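You operate a simulated robot arm through the tools that you are given. There is no shell and no other tool. Be economical: measure what you need, move in short steps, check, and stop when the job is done.

The job below is to be done with a simulated robot arm. You get a single attempt, and the scene is never put back.

Task
Close down the drip tray: park both spouts, both dials to 10 ml, stopper the flask.

It is judged by the outcome, as a careful person would: the job done as asked, and still so three seconds after it is handed in. It fails if anything else is knocked over, pushed out of place, dropped, spilled or broken. Lids that push on must go on centred and level and be pressed home; caps that screw on are set level and turned clockwise until they are tight.

Robot
A 7-joint arm with a two-finger gripper, hanging from a carriage that runs on a rail from [-0.4, -216.1] to [0.1, 71.9] (x, y) and turns from -4.852 to 7.138 rad about z. Base frame: it is fixed where the carriage stands at the start and does not move with it; the origin is on the floor, on the carriage's upright axis, x ahead of it, y to its left, z up. Units: cm, rad, N and s.
With the tool pointing down near the work surface it reaches from about 10 to 52 cm from the robot's upright axis, wherever it stands. Its first joint turns from -2.897 to 2.897 rad. Places, roughly: dial of the blue dispenser [40, 40, 130]; dial of the water dispenser [60, 40, 130]; spout of the blue dispenser [50, 40, 110]; spout of the water dispenser [60, 40, 110]. Payload 1.37 kg.
Tool frame: the origin (TCP) lies between the finger pads and is the grasp point; the fingertips stand 1.6 cm ahead of it; z points along the fingers, y is the line along which they close. Largest opening 9.2 cm; the body of the gripper starts 7.4 cm behind the TCP.
Orientation is told as [roll, pitch, yaw] about the base's x, y, z axes, in that order, counted from this pose: with the fingers straight down and closing along the base's y, the tool's x points along the base's -x, its y along +y and its z along -z.

Tools
- The arm moves only by the tool play_rows. Its argument "deltas" is a list of rows, each an object (a shift or turn left out is 0, a gripper value left out holds the last) with "slide": the shift along the tool's x, y, z in units of 500 mm (1.0 is 500 mm), a list of three; "rotation": the turn, a rotation vector about the tool's x, y, z in units of 45 degrees (1.0 is 45 degrees), a list of three; "jaw": the closure, from 0 (fully open) to 1 (shut). In form: [{"slide": [tx, ty, tz], "rotation": [rx, ry, rz], "jaw": jaw}, ...]. A call has 1 to 10 rows; each row is the pose to reach, as a shift and turn from the pose commanded when the call began, along the tool's axes at that moment. A call with a number of a shift or a turn outside -1 to 1 is refused whole. Each row takes 0.2 s and may step no farther than 5 cm and 0.15 rad from the row before; otherwise, or with a gripper value out of range, the whole call is refused. Where a pose cannot be reached the arm comes as near as it can. A force on the tool above 40 N (or 10 N above the force at the start of the call, whichever is more), or a blocked arm, ends the call early, and 0.2 s more pass. The fingers move at their own pace and stop on an object; they squeeze with about 26 N. The grip force told is the motor's: it shows also when the fingers shut on nothing. Time passes only in rows, and 0.2 s behind the last, so rows that repeat a pose let the fingers close. The reply holds the time, the measured pose of the TCP, the force on the tool along the base axes, the opening and the grip force, in the units named above and with some noise, with the torque about the TCP (base axes, N m) and any sound that the robot's microphone picked up.
- Cameras (640 x 400 px; columns grow to the right, rows downward): "scene" is now at [24.35, 4.4, 171.94]; the picture's right is [0.74, -0.67, 0.00], its down [-0.55, -0.61, -0.57] and it looks along [0.38, 0.43, -0.82] (base axes); focal length 291 px, centre (320, 200). "wrist" rides on the gripper at [7.1, 1.9, -11.1] in the tool frame; the picture's right is [-0.26, 0.97, 0.00], its down [-0.78, -0.21, -0.59] and it looks along [-0.57, -0.15, 0.81] (tool axes); focal length 280 px, centre (320, 200). There is no depth. A picture from a camera that has moved, and an enlarged one, comes with that camera's place and axes in the base frame and with its lens. The place of the scene camera against the robot may be out by one fixed shift of up to 1.2 cm in any direction.
- camera(camera): a new picture of that camera. The clock stands still meanwhile.
- move_column(by): slides the trunk up (or, below 0, down) by that many cm; the arm and the scene camera ride with it, the base frame stays. It gives what a move gives, with no picture.
- steer(legs): drives the robot by 1 to 6 legs, each [ahead, left, turn to the left] in cm, cm and rad, along the robot's own axes; the way and the turn of a leg run together, so that a leg with both is an arc; at most 150 cm and 3.142 rad a leg. The arm and the cameras ride along, it lands a little off, and it stops where it bumps. It keeps to its track: a leg is cut to what the track allows. It gives what a move gives.
- turn_head(pan, tilt): turns the head with the scene camera to pan (to the left, within 2.705 rad either way) and tilt (down, from -0.506 to 1.204), counted from straight ahead of the robot. It gives what a move gives.
- close_up(camera, box): a new picture of the part [left, top, right, bottom] of that camera's present view, enlarged. The clock stands still meanwhile.
- job_done(): hands the job in; it is judged then, once.

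Go step by step. Nothing tells you exact positions but the pictures and the camera data: compare them with the known pose of the tool, close in by small moves and look again before you grip or let go. The budget is 120 turns and 98 pictures, counting those below and the enlarged ones. Unless the task says otherwise, let go and move clear before handing in.

The tools are called after "Emit:" as a command line: name --argument value ..., lists and objects as JSON in quotes. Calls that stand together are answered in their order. play_rows: Moves the arm, as the interface text tells. Its arguments: {"type":"object","properties":{"deltas":{"type":"array","items":{"type":"object","properties":{"slide":{"type":"array","items":{"type":"number"}},"rotation":{"type":"array","items":{"type":"number"}},"jaw":{"type":"number"}}}}},"required":["deltas"]} The other tools are called the same way: move_column (by) slides the trunk up or down; steer (legs) drives the base; turn_head (pan, tilt) turns the head that bears the scene camera; camera (camera) takes a picture; close_up (camera, box) takes an enlarged picture of a part of a camera's view; job_done () hands the job in.

At the start:

```text
t: 0.0
ee_pos: [23.36, 25.4, 100.04]
orientation: [-0.001, 0.001, 0.0]
contact_force: [0.1, 0.7, -0.2]
torque: [0.01, 0.04, -0.03]
grip_width: 9.17
grip_force: 0.0
trunk travel left (down, up): [-52.5, 13.5]
robot x, y, heading: [-0.13, -0.03, 0.004]
head pan, tilt: [0.838, 0.96]
```

scene: 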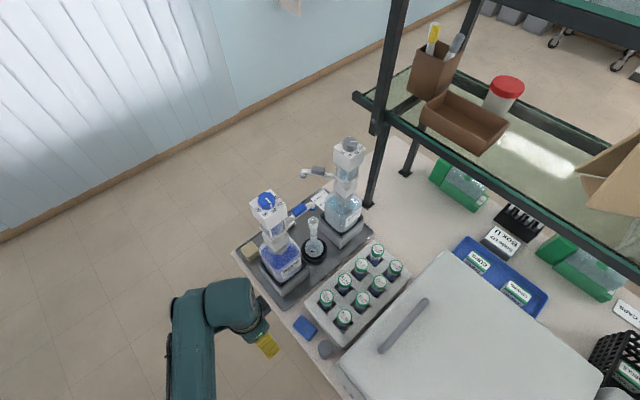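
wrist: 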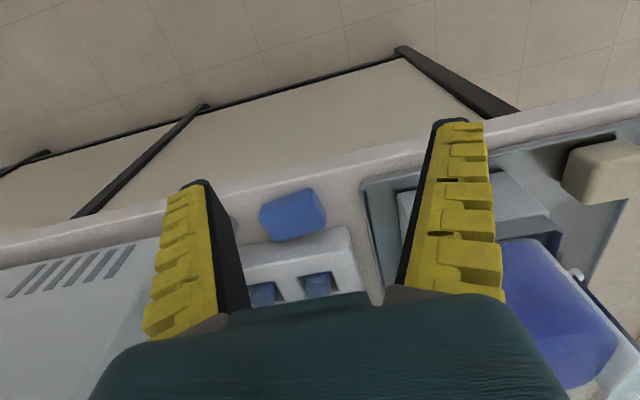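

I see two bottle-top dispensers on a grey drip tray, with a small flask between them. I'll enlarge the tray area to see dials, spouts, stopper.

Emit:
close_up --camera "scene" --box '[220, 120, 400, 320]'

Emit:
close_up --camera "scene" --box '[240, 180, 340, 250]'

Emit:
close_up --camera "scene" --box '[290, 130, 390, 200]'

```text
2.00 times, centred on (310, 220) of scene
camera zoom: at [24.35, 4.4, 171.94], right [0.74, -0.67, 0.0], down [-0.55, -0.61, -0.57], along [0.38, 0.43, -0.82], focal length 582 px, centre (340, 160)
```

zoom: 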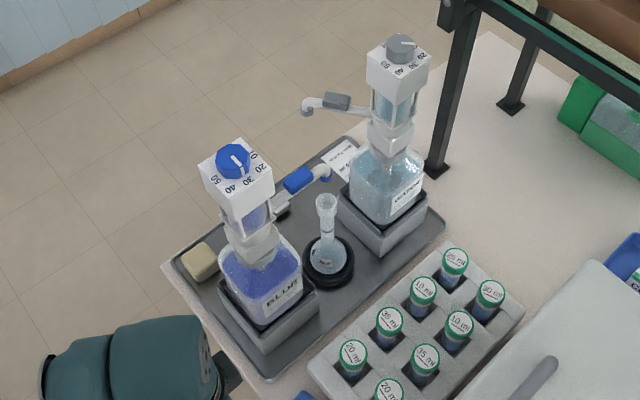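

```text
5.71 times, centred on (290, 215) of scene
camera zoom: at [24.35, 4.4, 171.94], right [0.74, -0.67, 0.0], down [-0.55, -0.61, -0.57], along [0.38, 0.43, -0.82], focal length 1664 px, centre (491, 114)
```

zoom: 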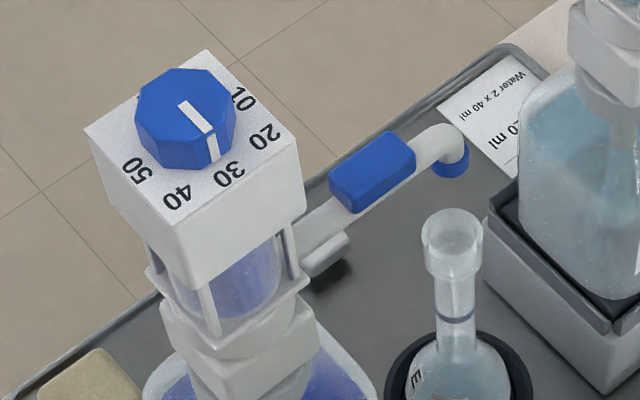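

```text
5.71 times, centred on (340, 165) of scene
camera zoom: at [24.35, 4.4, 171.94], right [0.74, -0.67, 0.0], down [-0.55, -0.61, -0.57], along [0.38, 0.43, -0.82], focal length 1664 px, centre (206, 400)
```

zoom: 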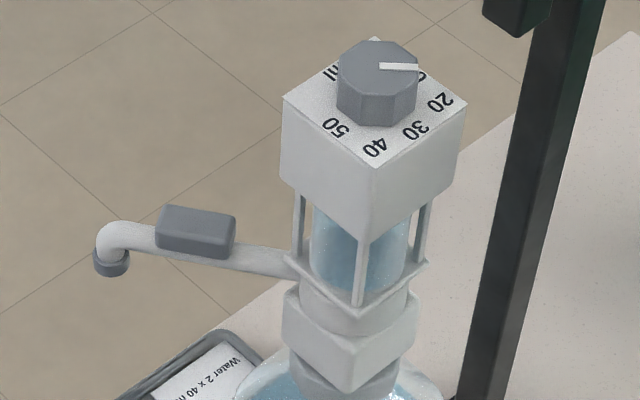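

The blue dial is at about 30, the water dial seems near 10. I'll read the card and look for the stopper and any parking marks.

Emit:
close_up --camera "scene" --box '[300, 180, 350, 215]'

Emit:
close_up --camera "scene" --box '[280, 270, 380, 370]'

Emit:
close_up --camera "scene" --box '[230, 210, 350, 310]'

```text
11.43 times, centred on (325, 198) of scene
camera zoom: at [24.35, 4.4, 171.94], right [0.74, -0.67, 0.0], down [-0.55, -0.61, -0.57], along [0.38, 0.43, -0.82], focal length 3328 px, centre (263, 229)
```

zoom: 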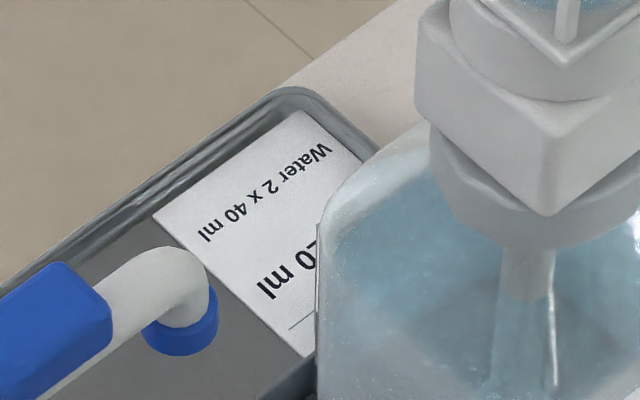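

```text
4.00 times, centred on (330, 320) of scene
camera zoom: at [24.35, 4.4, 171.94], right [0.74, -0.67, 0.0], down [-0.55, -0.61, -0.57], along [0.38, 0.43, -0.82], focal length 1165 px, centre (280, -280)
```

zoom: 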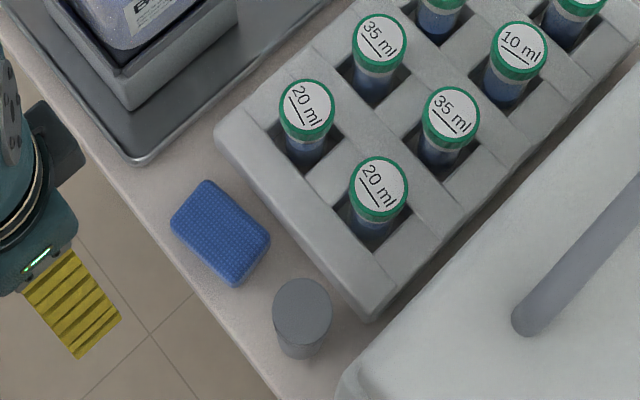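

```text
4.00 times, centred on (290, 260) of scene
camera zoom: at [24.35, 4.4, 171.94], right [0.74, -0.67, 0.0], down [-0.55, -0.61, -0.57], along [0.38, 0.43, -0.82], focal length 1165 px, centre (440, -40)
```

zoom: 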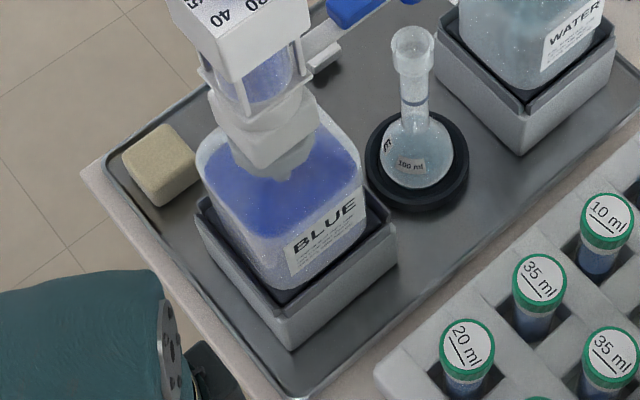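

The tray spans roughly x 32–67, y 25–52 and the blue spout points +x toward the flask; the water spout points +y. I'll drive left to see the card and the back of the tray.

Emit:
steer --legs '[[0, 45, 0]]'

Emit:
turn_head --pan 0.0 --tilt 0.85

Emit:
camera --camera "scene"

```text
t: 2.8
ee_pos: [23.26, 71.84, 99.96]
orientation: [0.001, 0.0, 0.01]
contact_force: [0.0, 0.0, -0.4]
torque: [0.02, 0.03, -0.02]
grip_width: 9.18
grip_force: 0.1
trunk travel left (down, up): [-52.5, 13.5]
robot x, y, heading: [0.15, 46.17, 0.01]
head pan, tilt: [0.838, 0.96]
```

```text
t: 3.9
ee_pos: [23.12, 71.7, 99.93]
orientation: [0.0, -0.001, 0.01]
contact_force: [0.2, -0.2, -0.7]
torque: [0.02, 0.0, 0.01]
grip_width: 9.17
grip_force: 0.1
trunk travel left (down, up): [-52.5, 13.5]
robot x, y, heading: [0.31, 46.3, 0.013]
head pan, tilt: [0.0, 0.85]
```

```text
89 pictures are left
camera scene: at [27.43, 45.54, 172.77], right [0.01, -1.0, 0.0], down [-0.75, -0.01, -0.66], along [0.66, 0.01, -0.75], focal length 291 px, centre (320, 200)
```

scene: 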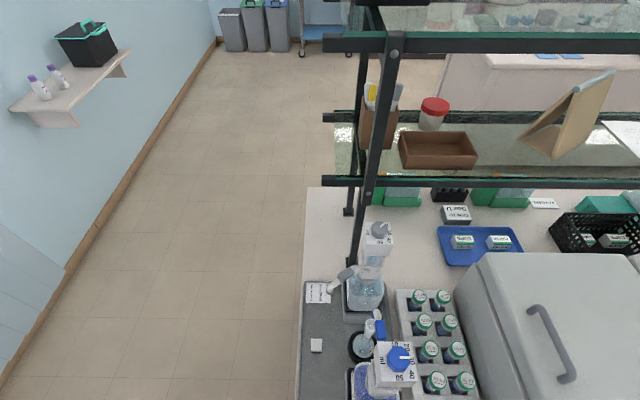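

There's a small white object on the tray I hadn't seen, behind the blue dispenser. Zooming in.

Emit:
close_up --camera "scene" --box '[296, 270, 416, 400]'

Emit:
close_up --camera "scene" --box '[296, 270, 346, 310]'

Emit:
turn_head --pan -0.3 --tilt 1.2

Emit:
camera --camera "scene"

```text
3.08 times, centred on (356, 335) of scene
camera zoom: at [27.43, 45.54, 172.77], right [0.01, -1.0, 0.0], down [-0.75, -0.01, -0.66], along [0.66, 0.01, -0.75], focal length 896 px, centre (209, -215)
```

zoom: 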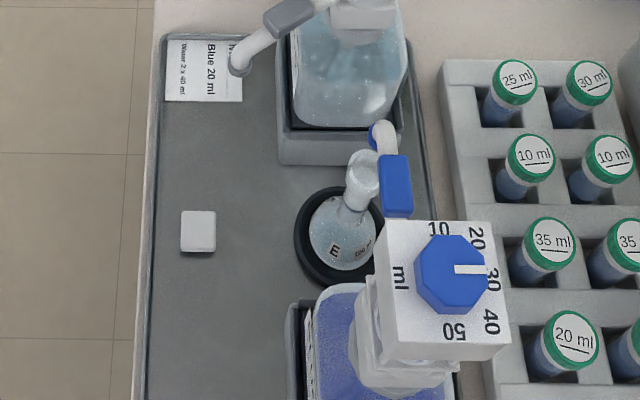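

```text
10.00 times, centred on (321, 290) of scene
camera zoom: at [27.43, 45.54, 172.77], right [0.01, -1.0, 0.0], down [-0.75, -0.01, -0.66], along [0.66, 0.01, -0.75], focal length 2912 px, centre (310, -700)
```

zoom: 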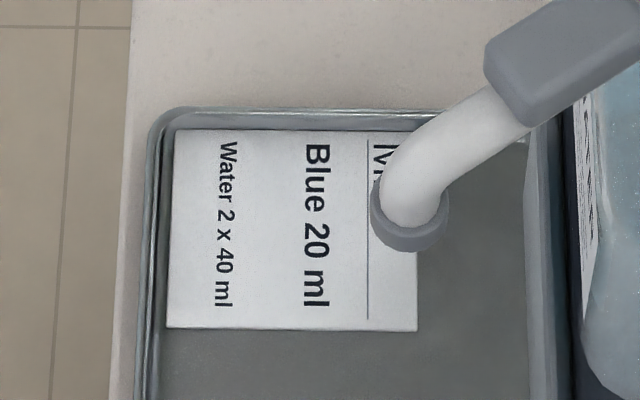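

```text
t: 4.8
ee_pos: [23.26, 71.86, 99.93]
orientation: [-0.001, 0.001, 0.009]
contact_force: [-0.4, -0.7, -0.8]
torque: [-0.01, 0.0, 0.02]
grip_width: 9.2
grip_force: 0.1
trunk travel left (down, up): [-52.5, 13.5]
robot x, y, heading: [0.16, 45.93, 0.008]
head pan, tilt: [-0.3, 1.201]
```

```text
86 pictures are left
camera scene: at [24.98, 43.86, 170.41], right [-0.28, -0.96, 0.0], down [-0.89, 0.26, -0.36], along [0.35, -0.1, -0.93], focal length 291 px, centre (320, 200)
```

scene: 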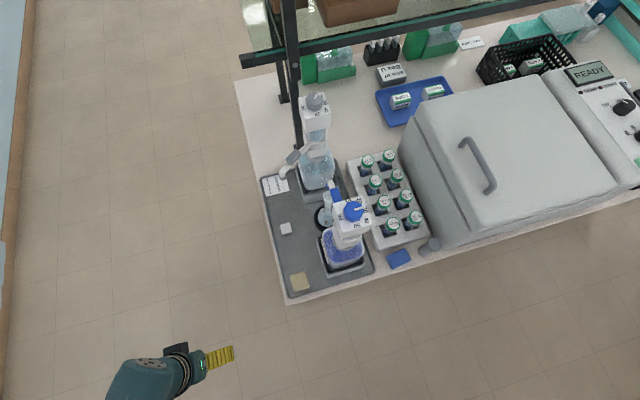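

The card is only a recipe (Blue 20 ml, Water 2×40 ml). Now closer looks at the white object, the dispenser spouts and the whole bench for the stopper.

Emit:
close_up --camera "scene" --box '[250, 200, 350, 300]'

Emit:
close_up --camera "scene" --box '[260, 90, 360, 190]'

Emit:
close_up --camera "scene" --box '[310, 180, 410, 280]'

Emit:
close_up --camera "scene" --box '[300, 20, 640, 200]'

```text
4.00 times, centred on (300, 250) of scene
camera zoom: at [24.98, 43.86, 170.41], right [-0.28, -0.96, 0.0], down [-0.89, 0.26, -0.36], along [0.35, -0.1, -0.93], focal length 1165 px, centre (400, 0)
```

zoom: 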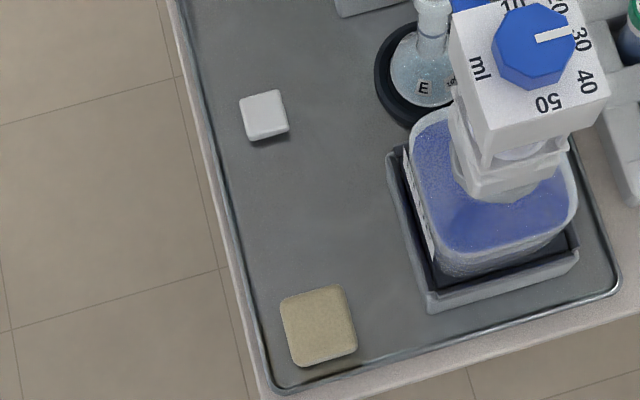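

```text
4.00 times, centred on (310, 140) of scene
camera zoom: at [24.98, 43.86, 170.41], right [-0.28, -0.96, 0.0], down [-0.89, 0.26, -0.36], along [0.35, -0.1, -0.93], focal length 1165 px, centre (360, 440)
```

zoom: 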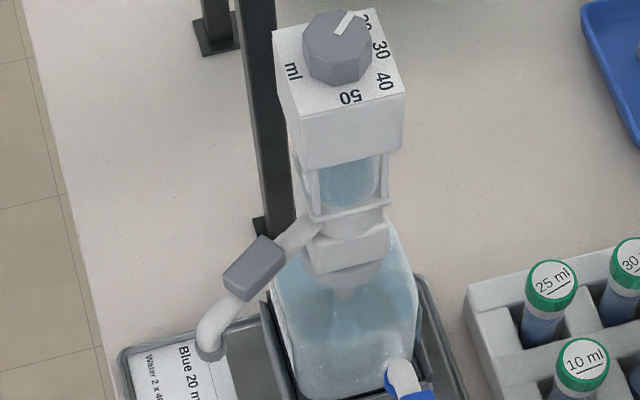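

```text
4.00 times, centred on (360, 230) of scene
camera zoom: at [24.98, 43.86, 170.41], right [-0.28, -0.96, 0.0], down [-0.89, 0.26, -0.36], along [0.35, -0.1, -0.93], focal length 1165 px, centre (160, 80)
```

zoom: 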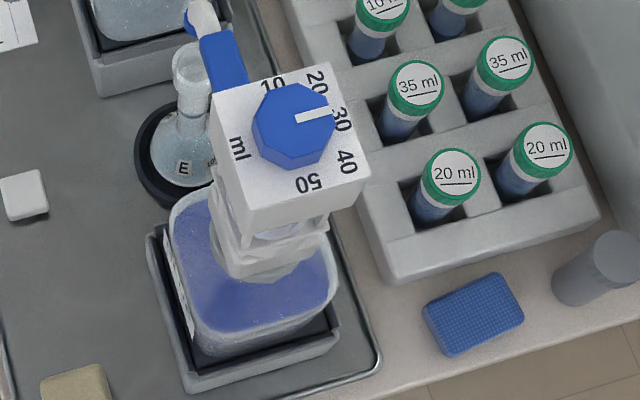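

```text
1.88 times, centred on (470, 110) of scene
camera zoom: at [24.98, 43.86, 170.41], right [-0.28, -0.96, 0.0], down [-0.89, 0.26, -0.36], along [0.35, -0.1, -0.93], focal length 548 px, centre (38, 369)
```

zoom: 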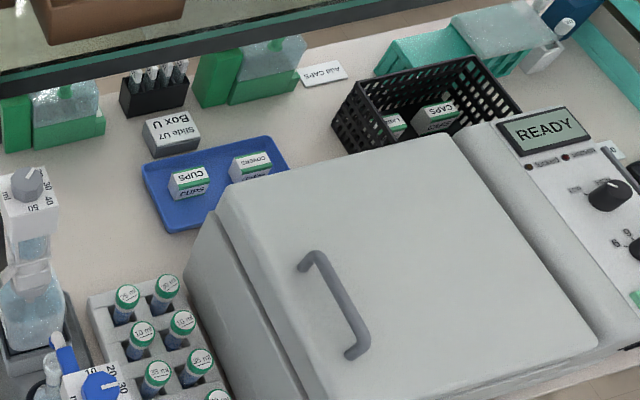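

The white block on the tray (about x 49, y 46) might be the stopper; I'll bring the wrist camera near it over the free side of the tray.

Emit:
play_rows --deltas '[{"slide": [-0.068, -0.03, -0.06]}, {"slide": [-0.136, -0.06, -0.1]}, {"slide": [-0.204, -0.1, -0.12]}, {"slide": [-0.272, -0.14, -0.14]}, {"slide": [-0.34, -0.18, -0.16]}, {"slide": [-0.38, -0.22, -0.16]}]'

Emit:
camera --camera "wrist"

Emit:
camera --camera "scene"

```text
t: 6.2
ee_pos: [42.3, 61.2, 108.12]
orientation: [0.002, 0.001, 0.014]
contact_force: [-0.7, 0.0, -0.6]
torque: [0.0, -0.02, -0.01]
grip_width: 9.19
grip_force: 0.1
trunk travel left (down, up): [-52.5, 13.5]
robot x, y, heading: [0.22, 45.96, 0.015]
head pan, tilt: [-0.3, 1.201]
```

```text
81 pictures are left
camera wrist: at [35.24, 63.04, 119.25], right [0.25, 0.97, 0.0], down [0.78, -0.2, 0.59], along [0.57, -0.15, -0.81], focal length 280 px, centre (320, 200)
```

wrist: 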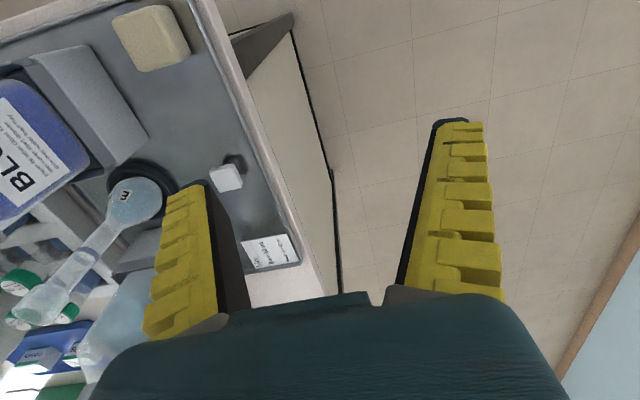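

```text
80 pictures are left
camera scene: at [24.96, 43.86, 170.4], right [-0.28, -0.96, 0.0], down [-0.89, 0.27, -0.36], along [0.35, -0.1, -0.93], focal length 291 px, centre (320, 200)
```

scene: 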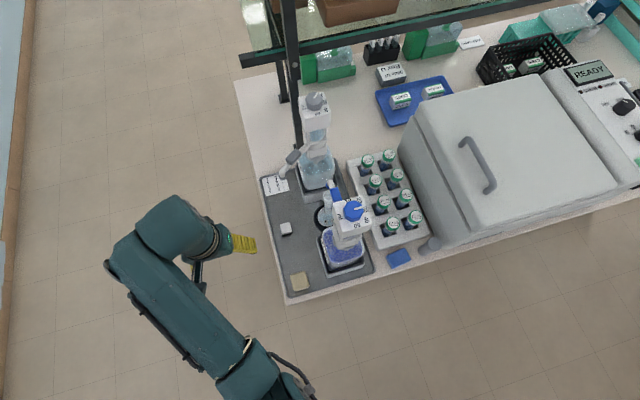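

Emit:
close_up --camera "wrist" --box '[190, 140, 270, 200]'

Emit:
close_up --camera "wrist" --box '[0, 140, 200, 340]'

```text
6.67 times, centred on (230, 170) of wrist
camera zoom: at [35.24, 63.04, 119.25], right [0.25, 0.97, 0.0], down [0.78, -0.2, 0.59], along [0.57, -0.15, -0.81], focal length 1869 px, centre (920, 400)
```

zoom: 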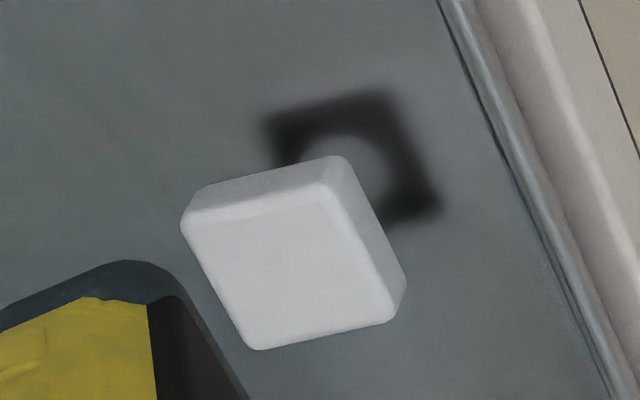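

```text
2.00 times, centred on (100, 240) of wrist
camera zoom: at [35.24, 63.04, 119.25], right [0.25, 0.97, 0.0], down [0.78, -0.2, 0.59], along [0.57, -0.15, -0.81], focal length 561 px, centre (760, 120)
```

zoom: 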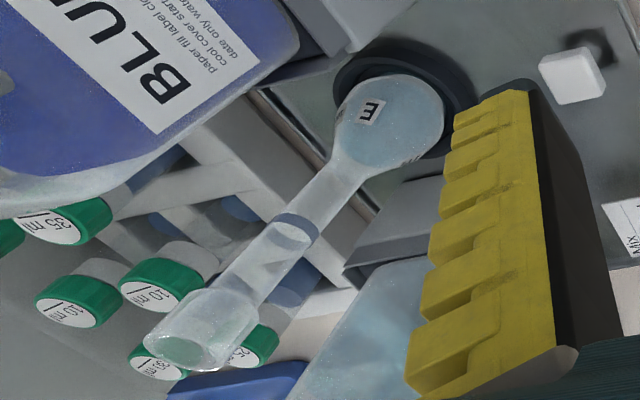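

The white block is the stopper: a square head standing on its plug. Next I need to understand "parking": I'll back the arm off and lower the trunk for a side look at the spouts.

Emit:
play_rows --deltas '[{"slide": [0.06, 0.06, 0]}, {"slide": [0.12, 0.12, 0]}, {"slide": [0.19, 0.17, 0.02]}, {"slide": [0.26, 0.21, 0.06]}, {"slide": [0.34, 0.22, 0.1]}, {"slide": [0.4, 0.22, 0.14]}]'

Emit:
move_column --by -45

Emit:
turn_head --pan -0.2 --tilt 0.3

Emit:
camera --camera "scene"

```text
t: 7.6
ee_pos: [22.3, 71.84, 101.0]
orientation: [0.0, 0.001, 0.011]
contact_force: [0.8, 0.6, -0.5]
torque: [0.0, -0.01, 0.0]
grip_width: 9.19
grip_force: 0.1
trunk travel left (down, up): [-52.5, 13.5]
robot x, y, heading: [-0.22, 46.21, 0.008]
head pan, tilt: [-0.3, 1.201]
```

```text
refused: -45 is not a number from -40 to 40
```

```text
t: 8.8
ee_pos: [22.3, 71.87, 100.96]
orientation: [0.001, 0.001, 0.01]
contact_force: [-0.5, 0.1, 1.4]
torque: [-0.01, 0.01, -0.01]
grip_width: 9.2
grip_force: 0.0
trunk travel left (down, up): [-52.5, 13.5]
robot x, y, heading: [0.18, 46.17, 0.017]
head pan, tilt: [-0.201, 0.3]
```

```text
77 pictures are left
camera scene: at [28.78, 43.69, 177.61], right [-0.19, -0.98, 0.0], down [-0.29, 0.06, -0.95], along [0.94, -0.18, -0.3], focal length 291 px, centre (320, 200)
```

scene: 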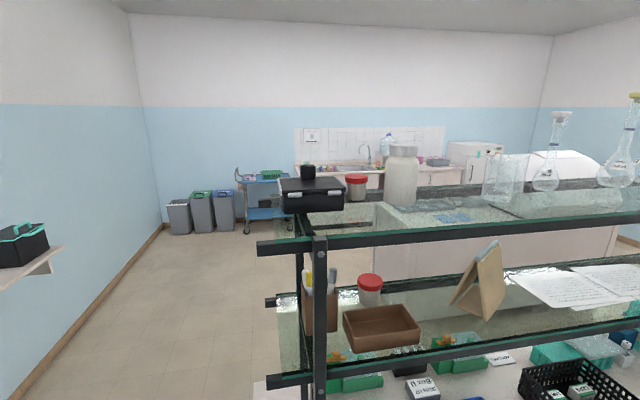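

I'll drive farther left before lowering, so that the camera looks at the dispensers from the side.

Emit:
steer --legs '[[0, 24, 0]]'

Emit:
move_column --by -38

Emit:
turn_head --pan -0.85 --tilt 0.45

Emit:
camera --camera "scene"

```text
t: 10.5
ee_pos: [22.24, 95.96, 101.01]
orientation: [0.002, 0.0, 0.016]
contact_force: [-0.5, -1.5, 0.5]
torque: [0.01, -0.02, 0.0]
grip_width: 9.18
grip_force: 0.1
trunk travel left (down, up): [-52.5, 13.5]
robot x, y, heading: [0.2, 70.16, 0.018]
head pan, tilt: [-0.201, 0.3]
```

```text
t: 14.2
ee_pos: [22.26, 96.0, 62.94]
orientation: [0.0, 0.002, 0.017]
contact_force: [0.1, -0.8, 0.3]
torque: [0.0, 0.02, -0.01]
grip_width: 9.18
grip_force: 0.0
trunk travel left (down, up): [-14.5, 51.5]
robot x, y, heading: [0.13, 70.16, 0.016]
head pan, tilt: [-0.201, 0.3]
```

```text
t: 15.2
ee_pos: [22.27, 96.05, 62.92]
orientation: [0.0, -0.001, 0.017]
contact_force: [0.9, -0.4, 0.1]
torque: [0.01, 0.0, 0.01]
grip_width: 9.21
grip_force: 0.1
trunk travel left (down, up): [-14.5, 51.5]
robot x, y, heading: [0.29, 70.22, 0.016]
head pan, tilt: [-0.85, 0.45]
```

```text
76 pictures are left
camera scene: at [25.84, 62.74, 138.22], right [-0.74, -0.67, 0.0], down [-0.29, 0.32, -0.9], along [0.61, -0.67, -0.44], focal length 291 px, centre (320, 200)
```

scene: 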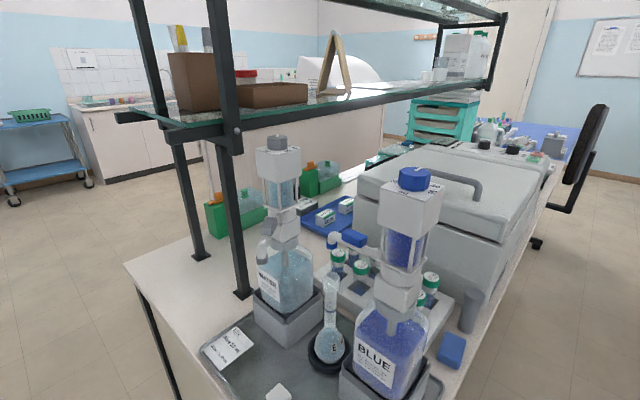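

Emit:
close_up --camera "scene" --box '[220, 130, 340, 270]'

Emit:
close_up --camera "scene" --box '[320, 160, 460, 310]'

Emit:
close_up --camera "scene" --box '[200, 270, 400, 400]'

```text
2.86 times, centred on (280, 200) of scene
camera zoom: at [25.84, 62.74, 138.22], right [-0.74, -0.67, 0.0], down [-0.29, 0.32, -0.9], along [0.61, -0.67, -0.44], focal length 832 px, centre (434, 200)
```

zoom: 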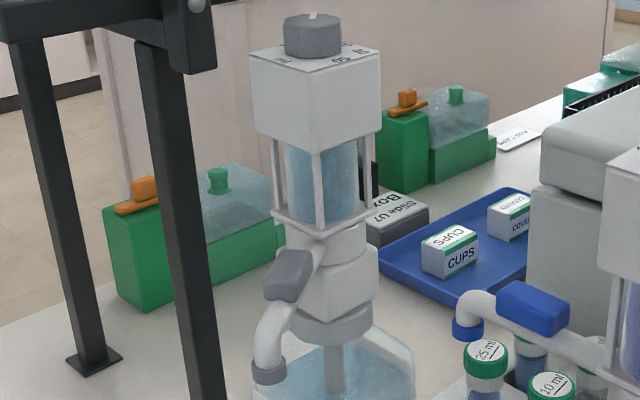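

```text
2.67 times, centred on (390, 235) of scene
camera zoom: at [25.84, 62.74, 138.22], right [-0.74, -0.67, 0.0], down [-0.29, 0.32, -0.9], along [0.61, -0.67, -0.44], focal length 776 px, centre (133, 107)
```

zoom: 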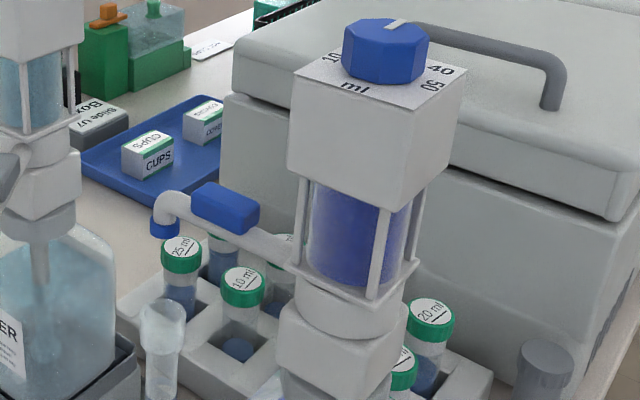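

```text
3.08 times, centred on (300, 335) of scene
camera zoom: at [25.84, 62.74, 138.22], right [-0.74, -0.67, 0.0], down [-0.29, 0.32, -0.9], along [0.61, -0.67, -0.44], focal length 896 px, centre (382, -215)
```

zoom: 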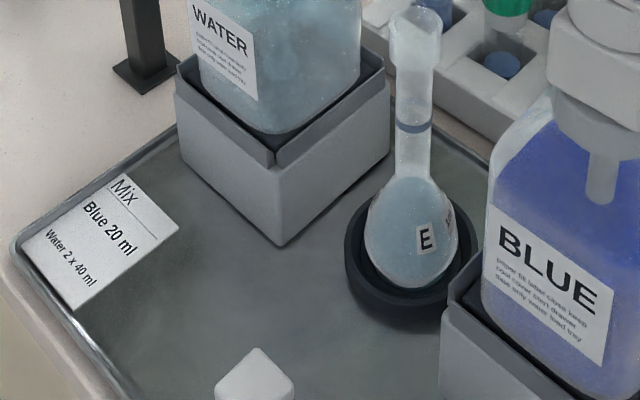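

No obvious park marks yet from this side; the blue one showed a grey nub near its spout root, so I'll look from the right side too.

Emit:
steer --legs '[[0, -62, 0]]'

Emit:
turn_head --pan 0.9 --tilt 0.5

Emit:
camera --camera "scene"

```text
t: 18.8
ee_pos: [21.8, 33.6, 62.97]
orientation: [0.0, -0.001, 0.029]
contact_force: [-0.1, -0.7, -0.5]
torque: [0.02, -0.03, 0.01]
grip_width: 9.22
grip_force: 0.1
trunk travel left (down, up): [-14.5, 51.5]
robot x, y, heading: [0.09, 7.18, 0.026]
head pan, tilt: [-0.85, 0.45]
```

```text
t: 20.5
ee_pos: [21.94, 33.69, 63.01]
orientation: [-0.001, -0.001, 0.027]
contact_force: [0.9, -0.4, 0.1]
torque: [-0.01, 0.01, 0.0]
grip_width: 9.19
grip_force: 0.0
trunk travel left (down, up): [-14.5, 51.5]
robot x, y, heading: [-0.4, 7.52, 0.03]
head pan, tilt: [0.901, 0.499]
```

```text
72 pictures are left
camera scene: at [24.98, 14.43, 137.77], right [0.8, -0.6, 0.0], down [-0.29, -0.38, -0.88], along [0.53, 0.7, -0.48], focal length 291 px, centre (320, 200)
```

scene: 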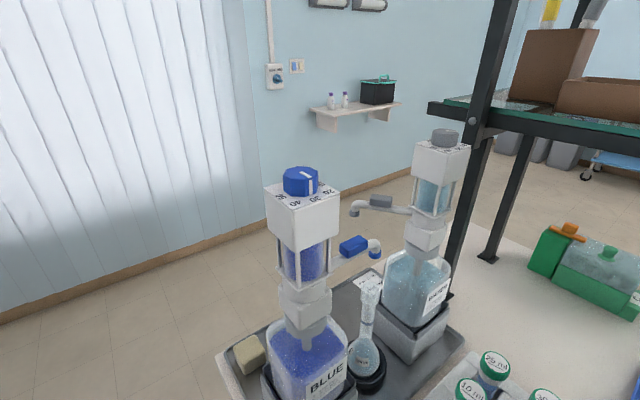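

Emit:
close_up --camera "scene" --box '[255, 160, 395, 320]'

Emit:
close_up --camera "scene" --box '[345, 125, 475, 265]'

```text
2.50 times, centred on (325, 240) of scene
camera zoom: at [24.98, 14.43, 137.77], right [0.8, -0.6, 0.0], down [-0.29, -0.38, -0.88], along [0.53, 0.7, -0.48], focal length 728 px, centre (308, 100)
```

zoom: 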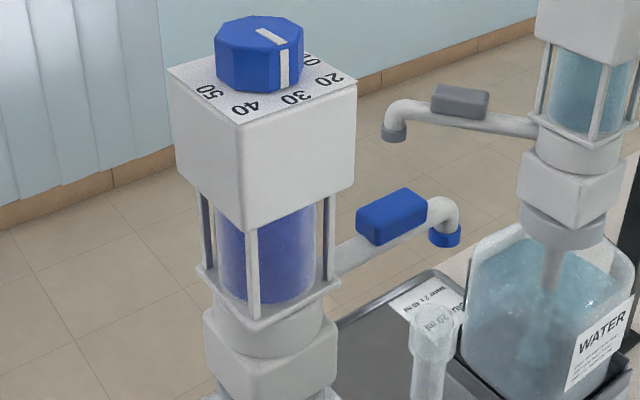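

```text
2.86 times, centred on (410, 195) of scene
camera zoom: at [24.98, 14.43, 137.77], right [0.8, -0.6, 0.0], down [-0.29, -0.38, -0.88], along [0.53, 0.7, -0.48], focal length 832 px, centre (63, 214)
```

zoom: 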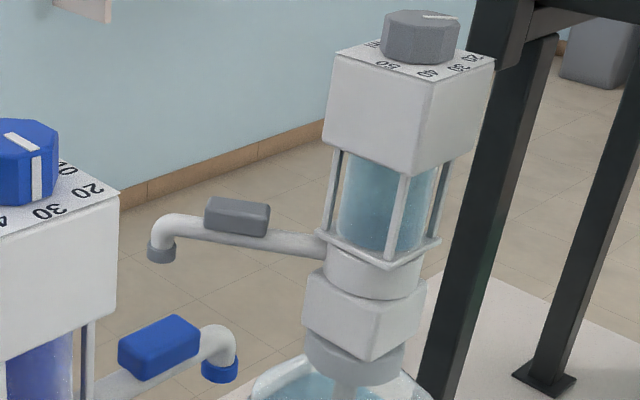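

The tip of the blue spout sits right over the flask mouth (≈[49, 34, 113]); the water spout is about 57° off its pour direction, and dials read blue 30, water 20 (10 lies toward +x, 45° per step). I'll treat "parked" as swung clear toward +y, feeling for stops. First: trunk up, yaw the gripper −90°.

Emit:
move_column --by 40

Emit:
play_rows --deltas '[{"slide": [0, -0.08, -0.04], "rotation": [0, 0, 0.167]}, {"slide": [0, -0.16, -0.08], "rotation": [0, 0, 0.333]}, {"slide": [0, -0.24, -0.12], "rotation": [0, 0, 0.5]}, {"slide": [0, -0.32, -0.16], "rotation": [0, 0, 0.667]}, {"slide": [0, -0.4, -0.2], "rotation": [0, 0, 0.833]}, {"slide": [0, -0.48, -0.24], "rotation": [0, 0, 1.0], "jaw": 1}]'

Emit:
play_rows --deltas '[{"rotation": [0, 0, 0.167], "jaw": 1}, {"rotation": [0, 0, 0.333]}, {"rotation": [0, 0, 0.5]}, {"rotation": [0, 0, 0.667]}, {"rotation": [0, 0, 0.833]}, {"rotation": [0, 0, 1.0]}]'

```text
t: 24.4
ee_pos: [21.81, 33.54, 103.14]
orientation: [-0.001, 0.0, 0.028]
contact_force: [-1.0, -0.7, 0.7]
torque: [-0.02, -0.04, 0.0]
grip_width: 9.18
grip_force: 0.0
trunk travel left (down, up): [-54.5, 11.5]
robot x, y, heading: [0.1, 7.29, 0.032]
head pan, tilt: [0.901, 0.499]
```

```text
t: 25.8
ee_pos: [22.16, 9.45, 115.02]
orientation: [-0.001, 0.001, -0.758]
contact_force: [0.1, 0.7, 0.1]
torque: [0.0, -0.01, 0.0]
grip_width: 2.83
grip_force: 3.0
trunk travel left (down, up): [-54.5, 11.5]
robot x, y, heading: [0.01, 7.62, 0.026]
head pan, tilt: [0.901, 0.499]
```

```text
t: 27.1
ee_pos: [22.46, 9.67, 115.02]
orientation: [0.001, 0.0, -1.546]
contact_force: [-0.2, 0.3, 0.2]
torque: [-0.02, 0.02, -0.02]
grip_width: 0.0
grip_force: 26.1
trunk travel left (down, up): [-54.5, 11.5]
robot x, y, heading: [0.04, 7.48, 0.029]
head pan, tilt: [0.901, 0.499]
```

Gripper shut at yaw −89°. I'll drive left and take the fingers along y≈22 to beside the blue spout.

Emit:
steer --legs '[[0, 13, 0]]'

Emit:
play_rows --deltas '[{"slide": [0, 0.08, -0.01]}, {"slide": [0, 0.16, -0.02]}, {"slide": [0, 0.24, -0.02]}, {"slide": [0, 0.32, -0.02]}, {"slide": [0, 0.4, -0.01]}, {"slide": [0, 0.46, 0]}]'

Emit:
camera --camera "wrist"

Emit:
camera --camera "scene"

```text
t: 28.4
ee_pos: [22.46, 22.34, 115.01]
orientation: [0.0, 0.001, -1.543]
contact_force: [-0.8, 0.0, 0.2]
torque: [0.04, 0.0, 0.01]
grip_width: 0.01
grip_force: 26.2
trunk travel left (down, up): [-54.5, 11.5]
robot x, y, heading: [-0.06, 20.03, 0.029]
head pan, tilt: [0.901, 0.499]
```

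```text
t: 29.8
ee_pos: [45.5, 23.12, 114.84]
orientation: [0.002, 0.001, -1.543]
contact_force: [0.1, 1.0, 0.1]
torque: [0.03, -0.02, 0.02]
grip_width: 0.0
grip_force: 25.9
trunk travel left (down, up): [-54.5, 11.5]
robot x, y, heading: [0.05, 20.47, 0.032]
head pan, tilt: [0.901, 0.499]
```

```text
69 pictures are left
camera wrist: at [47.19, 30.35, 126.04], right [0.97, -0.23, 0.0], down [-0.19, -0.79, 0.59], along [-0.14, -0.57, -0.81], focal length 280 px, centre (320, 200)
```

wrist: 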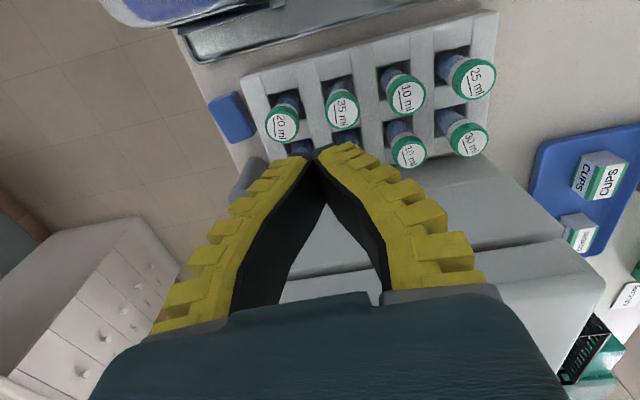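

```text
68 pictures are left
camera scene: at [24.99, 27.19, 177.77], right [0.8, -0.6, 0.0], down [-0.29, -0.38, -0.88], along [0.53, 0.7, -0.48], focal length 291 px, centre (320, 200)
```

scene: 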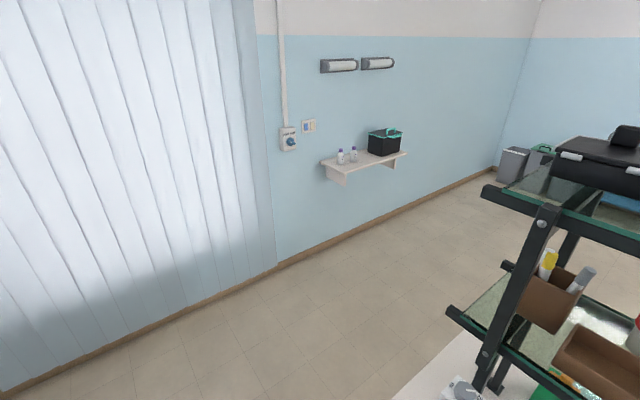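

The wrist camera looks away from the spout in this yaw, so I'll aim the scene camera at the work.

Emit:
turn_head --pan 0.1 --tilt 1.18

Emit:
camera --camera "scene"

```text
t: 30.9
ee_pos: [45.42, 23.07, 114.78]
orientation: [-0.001, 0.0, -1.542]
contact_force: [0.4, -0.4, 0.1]
torque: [-0.02, 0.0, -0.02]
grip_width: 0.0
grip_force: 25.7
trunk travel left (down, up): [-54.5, 11.5]
robot x, y, heading: [0.15, 20.37, 0.027]
head pan, tilt: [0.099, 1.18]
```

```text
67 pictures are left
camera scene: at [25.25, 20.64, 172.52], right [0.13, -0.99, 0.0], down [-0.92, -0.12, -0.38], along [0.38, 0.05, -0.92], focal length 291 px, centre (320, 200)
```

scene: 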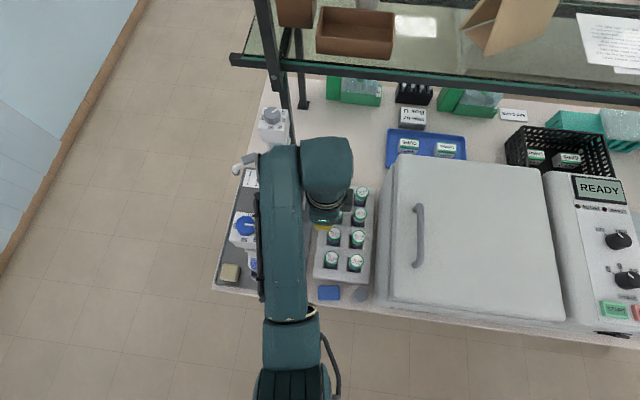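

The forearm runs about level at z≈131–138, only a little above the dial height. I'll raise the trunk and lower the hand back so the forearm slopes up and away.

Emit:
move_column --by 11

Emit:
steer --legs '[[0, -10, 0]]'

Emit:
play_rows --deltas '[{"slide": [0.05, 0, 0.06]}, {"slide": [0.1, 0, 0.12]}, {"slide": [0.16, 0, 0.18]}, {"slide": [0.22, 0, 0.22]}, {"slide": [0.28, 0, 0.22]}]'

Emit:
camera --camera "scene"

```text
t: 32.4
ee_pos: [45.47, 23.21, 125.83]
orientation: [-0.001, 0.0, -1.543]
contact_force: [-0.5, -0.7, -0.4]
torque: [-0.01, -0.03, -0.04]
grip_width: 0.0
grip_force: 25.9
trunk travel left (down, up): [-65.5, 0.5]
robot x, y, heading: [0.21, 20.54, 0.029]
head pan, tilt: [0.099, 1.18]
```

```text
t: 33.5
ee_pos: [45.55, 13.11, 125.97]
orientation: [0.0, 0.001, -1.542]
contact_force: [0.3, -0.3, 0.6]
torque: [-0.01, -0.01, 0.01]
grip_width: 0.01
grip_force: 25.8
trunk travel left (down, up): [-65.5, 0.5]
robot x, y, heading: [-0.01, 10.22, 0.029]
head pan, tilt: [0.099, 1.18]
```

```text
t: 34.7
ee_pos: [45.06, 26.94, 115.0]
orientation: [-0.001, 0.001, -1.544]
contact_force: [-0.6, 0.5, -0.4]
torque: [0.0, -0.03, 0.01]
grip_width: 0.0
grip_force: 26.7
trunk travel left (down, up): [-65.5, 0.5]
robot x, y, heading: [-0.23, 10.14, 0.026]
head pan, tilt: [0.099, 1.18]
```

```text
66 pictures are left
camera scene: at [25.23, 10.6, 183.52], right [0.13, -0.99, 0.0], down [-0.92, -0.12, -0.38], along [0.38, 0.05, -0.92], focal length 291 px, centre (320, 200)
```

scene: 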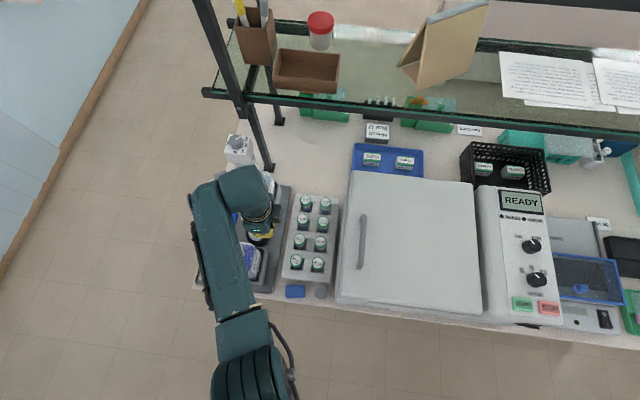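

The forearm passes over the blue dial with several cm to spare and nothing was touched. Now I push the blue spout's block gently in +y along its arc, the first 30°.

Emit:
play_rows --deltas '[{"slide": [0.061, 0.0104, 0]}, {"slide": [0.08, 0.011, 0]}, {"slide": [0.099, 0.0115, 0]}, {"slide": [0.119, 0.016, 0]}, {"slide": [0.1387, 0.0206, 0]}, {"slide": [0.16, 0.0205, 0]}, {"slide": [0.1817, 0.0197, 0]}]'

Emit:
camera --camera "scene"

```text
t: 36.3
ee_pos: [45.67, 36.31, 114.8]
orientation: [-0.001, -0.001, -1.544]
contact_force: [-1.0, -0.2, 0.0]
torque: [-0.01, 0.01, 0.0]
grip_width: 0.0
grip_force: 26.3
trunk travel left (down, up): [-65.5, 0.5]
robot x, y, heading: [0.17, 10.45, 0.026]
head pan, tilt: [0.099, 1.18]
```

```text
65 pictures are left
camera scene: at [25.23, 10.6, 183.52], right [0.13, -0.99, 0.0], down [-0.92, -0.12, -0.38], along [0.38, 0.05, -0.92], focal length 291 px, centre (320, 200)
```

scene: 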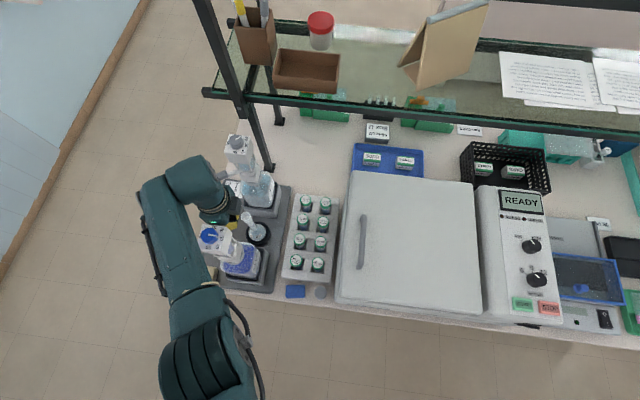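

Emit:
close_up --camera "scene" --box '[180, 130, 300, 290]'

Emit:
camera --camera "wrist"

```text
2.50 times, centred on (240, 210) of scene
camera zoom: at [25.23, 10.6, 183.52], right [0.13, -0.99, 0.0], down [-0.92, -0.12, -0.38], along [0.38, 0.05, -0.92], focal length 728 px, centre (520, 175)
```

zoom: 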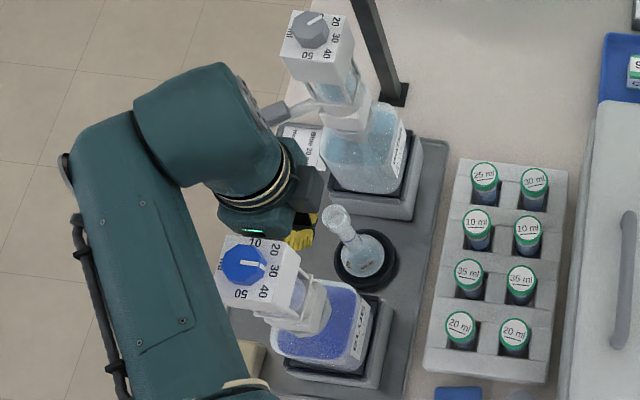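

```text
63 pictures are left
camera wrist: at [47.45, 43.48, 125.95], right [0.97, -0.24, 0.0], down [-0.19, -0.78, 0.59], along [-0.14, -0.57, -0.81], focal length 280 px, centre (320, 200)
```

wrist: 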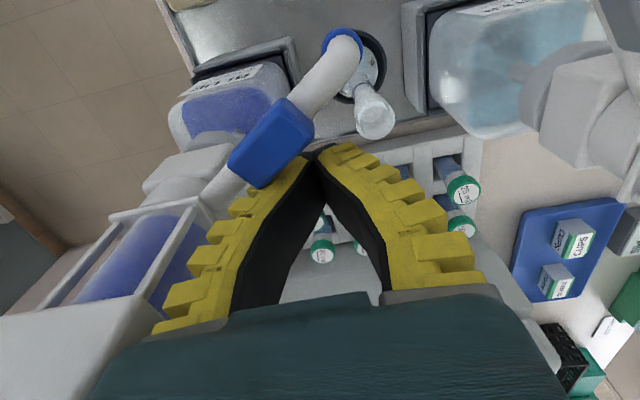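

The blue spout swings freely and has already cleared the flask. Continuing the arc to about 75°.

Emit:
play_rows --deltas '[{"slide": [0.017, -0.004, 0]}, {"slide": [0.034, -0.0105, 0]}, {"slide": [0.053, -0.021, 0]}, {"slide": [0.0708, -0.0345, 0]}, {"slide": [0.085, -0.051, 0]}, {"slide": [0.0977, -0.0688, 0]}]'

Emit:
camera --camera "wrist"

```text
t: 37.7
ee_pos: [42.36, 41.13, 114.97]
orientation: [0.001, -0.001, -1.544]
contact_force: [1.5, 1.3, 0.0]
torque: [0.01, 0.13, 0.07]
grip_width: 0.0
grip_force: 26.1
trunk travel left (down, up): [-65.5, 0.5]
robot x, y, heading: [-0.03, 10.5, 0.024]
head pan, tilt: [0.099, 1.18]
```

```text
62 pictures are left
camera wrist: at [44.02, 48.25, 126.13], right [0.97, -0.24, 0.0], down [-0.19, -0.79, 0.59], along [-0.14, -0.57, -0.81], focal length 280 px, centre (320, 200)
```

wrist: 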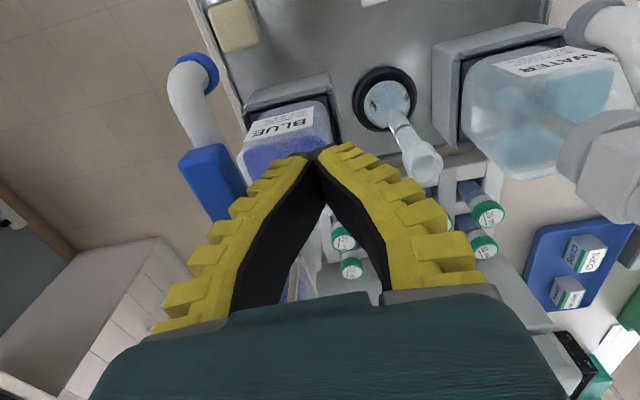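

The blue spout now points nearly straight to +y (≈85–88°). A last nudge to 90°, feeling for a stop.

Emit:
play_rows --deltas '[{"slide": [0.004, -0.01, 0]}, {"slide": [0.008, -0.02, 0]}, {"slide": [0.01, -0.028, 0]}]'

Emit:
camera --camera "wrist"

```text
t: 38.5
ee_pos: [40.86, 41.4, 114.97]
orientation: [0.0, 0.0, -1.544]
contact_force: [2.9, -1.1, 1.3]
torque: [0.01, 0.12, 0.0]
grip_width: 0.01
grip_force: 26.7
trunk travel left (down, up): [-65.5, 0.5]
robot x, y, heading: [-0.1, 10.32, 0.03]
head pan, tilt: [0.099, 1.18]
```

```text
61 pictures are left
camera wrist: at [42.59, 48.62, 126.13], right [0.97, -0.24, 0.0], down [-0.19, -0.79, 0.59], along [-0.14, -0.57, -0.81], focal length 280 px, centre (320, 200)
```

wrist: 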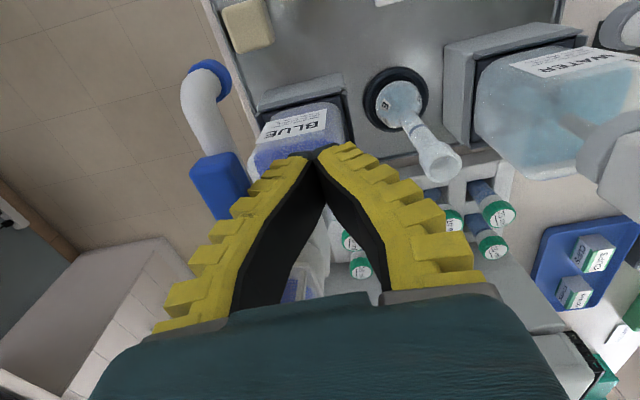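

The blue spout is parked at about 90°, pointing +y over the tray. Next I lift clear and bring the robot left, in line with the water dispenser.

Emit:
play_rows --deltas '[{"slide": [0, 0.04, 0]}, {"slide": [0, 0.08, -0.05]}, {"slide": [0.02, 0.08, -0.14]}, {"slide": [0.06, 0.08, -0.22]}, {"slide": [0.1, 0.08, -0.3]}, {"slide": [0.1, 0.08, -0.36]}]'

Emit:
steer --legs '[[0, 31, 0]]'

Emit:
play_rows --deltas '[{"slide": [-0.08, 0, 0]}, {"slide": [-0.17, 0, 0]}, {"slide": [-0.26, 0, 0]}, {"slide": [-0.35, 0, 0]}, {"slide": [-0.44, 0, 0]}, {"slide": [-0.53, 0, 0.0]}, {"slide": [-0.6, 0, 0.0]}]'

Emit:
camera --camera "scene"

```text
t: 39.9
ee_pos: [44.59, 46.53, 132.9]
orientation: [-0.001, -0.001, -1.542]
contact_force: [-0.9, 0.0, 0.5]
torque: [0.06, -0.05, -0.02]
grip_width: 0.0
grip_force: 26.2
trunk travel left (down, up): [-65.5, 0.5]
robot x, y, heading: [-0.05, 10.96, 0.029]
head pan, tilt: [0.099, 1.18]
```

```text
t: 42.0
ee_pos: [44.47, 78.0, 132.92]
orientation: [0.001, -0.001, -1.534]
contact_force: [0.2, -0.9, 0.0]
torque: [0.03, 0.0, 0.0]
grip_width: 0.0
grip_force: 25.3
trunk travel left (down, up): [-65.5, 0.5]
robot x, y, heading: [0.03, 41.42, 0.037]
head pan, tilt: [0.099, 1.18]
```

```text
t: 43.6
ee_pos: [45.66, 48.21, 132.56]
orientation: [-0.001, 0.001, -1.535]
contact_force: [0.6, 0.7, 0.2]
torque: [0.01, -0.02, 0.01]
grip_width: 0.0
grip_force: 25.9
trunk travel left (down, up): [-65.5, 0.5]
robot x, y, heading: [0.39, 41.57, 0.042]
head pan, tilt: [0.099, 1.18]
```

```text
60 pictures are left
camera scene: at [25.28, 41.88, 183.52], right [0.14, -0.99, 0.0], down [-0.92, -0.12, -0.38], along [0.38, 0.05, -0.92], focal length 291 px, centre (320, 200)
```

scene: 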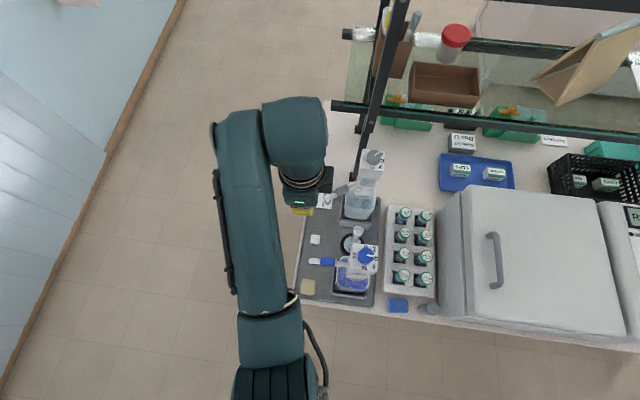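

The blue spout is visibly turned off to +y. Now I test how far out the arm reaches at this height.

Emit:
play_rows --deltas '[{"slide": [0, 0.07, 0]}, {"slide": [0, 0.14, 0]}, {"slide": [0, 0.2, 0]}, {"slide": [0, 0.25, 0]}]'

Emit:
close_up --camera "scene" --box '[280, 130, 420, 310]'

```text
t: 44.6
ee_pos: [57.83, 48.45, 132.83]
orientation: [-0.003, -0.001, -1.536]
contact_force: [-0.7, 0.4, -0.7]
torque: [0.02, -0.01, 0.0]
grip_width: 0.0
grip_force: 26.2
trunk travel left (down, up): [-65.5, 0.5]
robot x, y, heading: [0.06, 42.02, 0.04]
head pan, tilt: [0.099, 1.18]
```

```text
2.22 times, centred on (350, 220) of scene
camera zoom: at [25.27, 41.87, 183.51], right [0.14, -0.99, 0.0], down [-0.92, -0.12, -0.38], along [0.38, 0.05, -0.92], focal length 647 px, centre (253, 156)
```

zoom: 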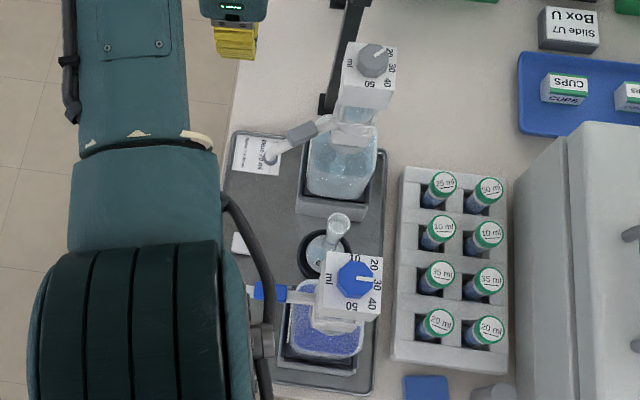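

The arm reaches x≈58 here. I'll come down at [49.5, 42] on the −x side of the water spout.

Emit:
play_rows --deltas '[{"slide": [-0.02, -0.08, 0]}, {"slide": [-0.06, -0.15, 0]}, {"slide": [-0.119, -0.171, 0.02]}, {"slide": [-0.119, -0.171, 0.1]}, {"slide": [-0.119, -0.171, 0.18]}, {"slide": [-0.119, -0.171, 0.26]}, {"slide": [-0.119, -0.171, 0.32]}, {"slide": [-0.119, -0.171, 0.356]}]'

Emit:
camera --camera "wrist"

Emit:
close_up --camera "scene" --box '[280, 130, 420, 310]'

```text
t: 46.4
ee_pos: [49.68, 42.21, 114.87]
orientation: [-0.002, 0.001, -1.535]
contact_force: [0.6, 0.1, -0.2]
torque: [-0.01, 0.05, 0.03]
grip_width: 0.01
grip_force: 25.9
trunk travel left (down, up): [-65.5, 0.5]
robot x, y, heading: [0.32, 41.42, 0.036]
head pan, tilt: [0.099, 1.18]
```

```text
58 pictures are left
camera wrist: at [51.33, 49.55, 126.05], right [0.97, -0.23, 0.0], down [-0.18, -0.79, 0.59], along [-0.13, -0.57, -0.81], focal length 280 px, centre (320, 200)
```

wrist: 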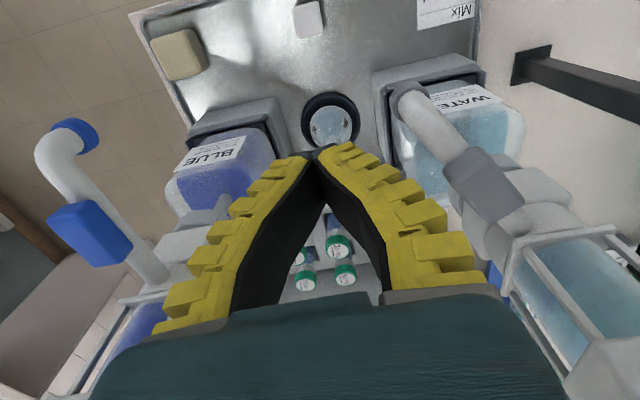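

```text
2.22 times, centred on (350, 220) of scene
camera zoom: at [25.28, 41.87, 183.52], right [0.14, -0.99, 0.0], down [-0.92, -0.12, -0.38], along [0.38, 0.05, -0.92], focal length 647 px, centre (253, 156)
```

zoom: 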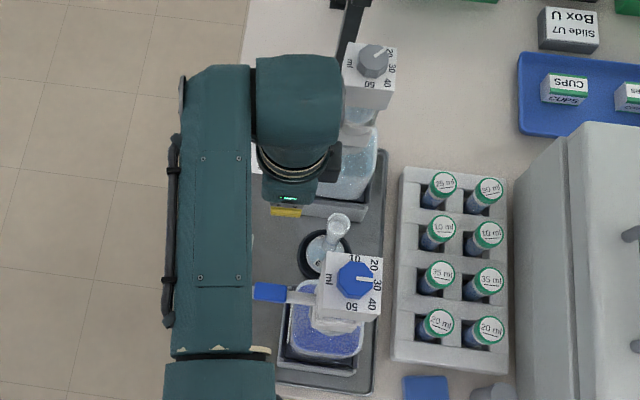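

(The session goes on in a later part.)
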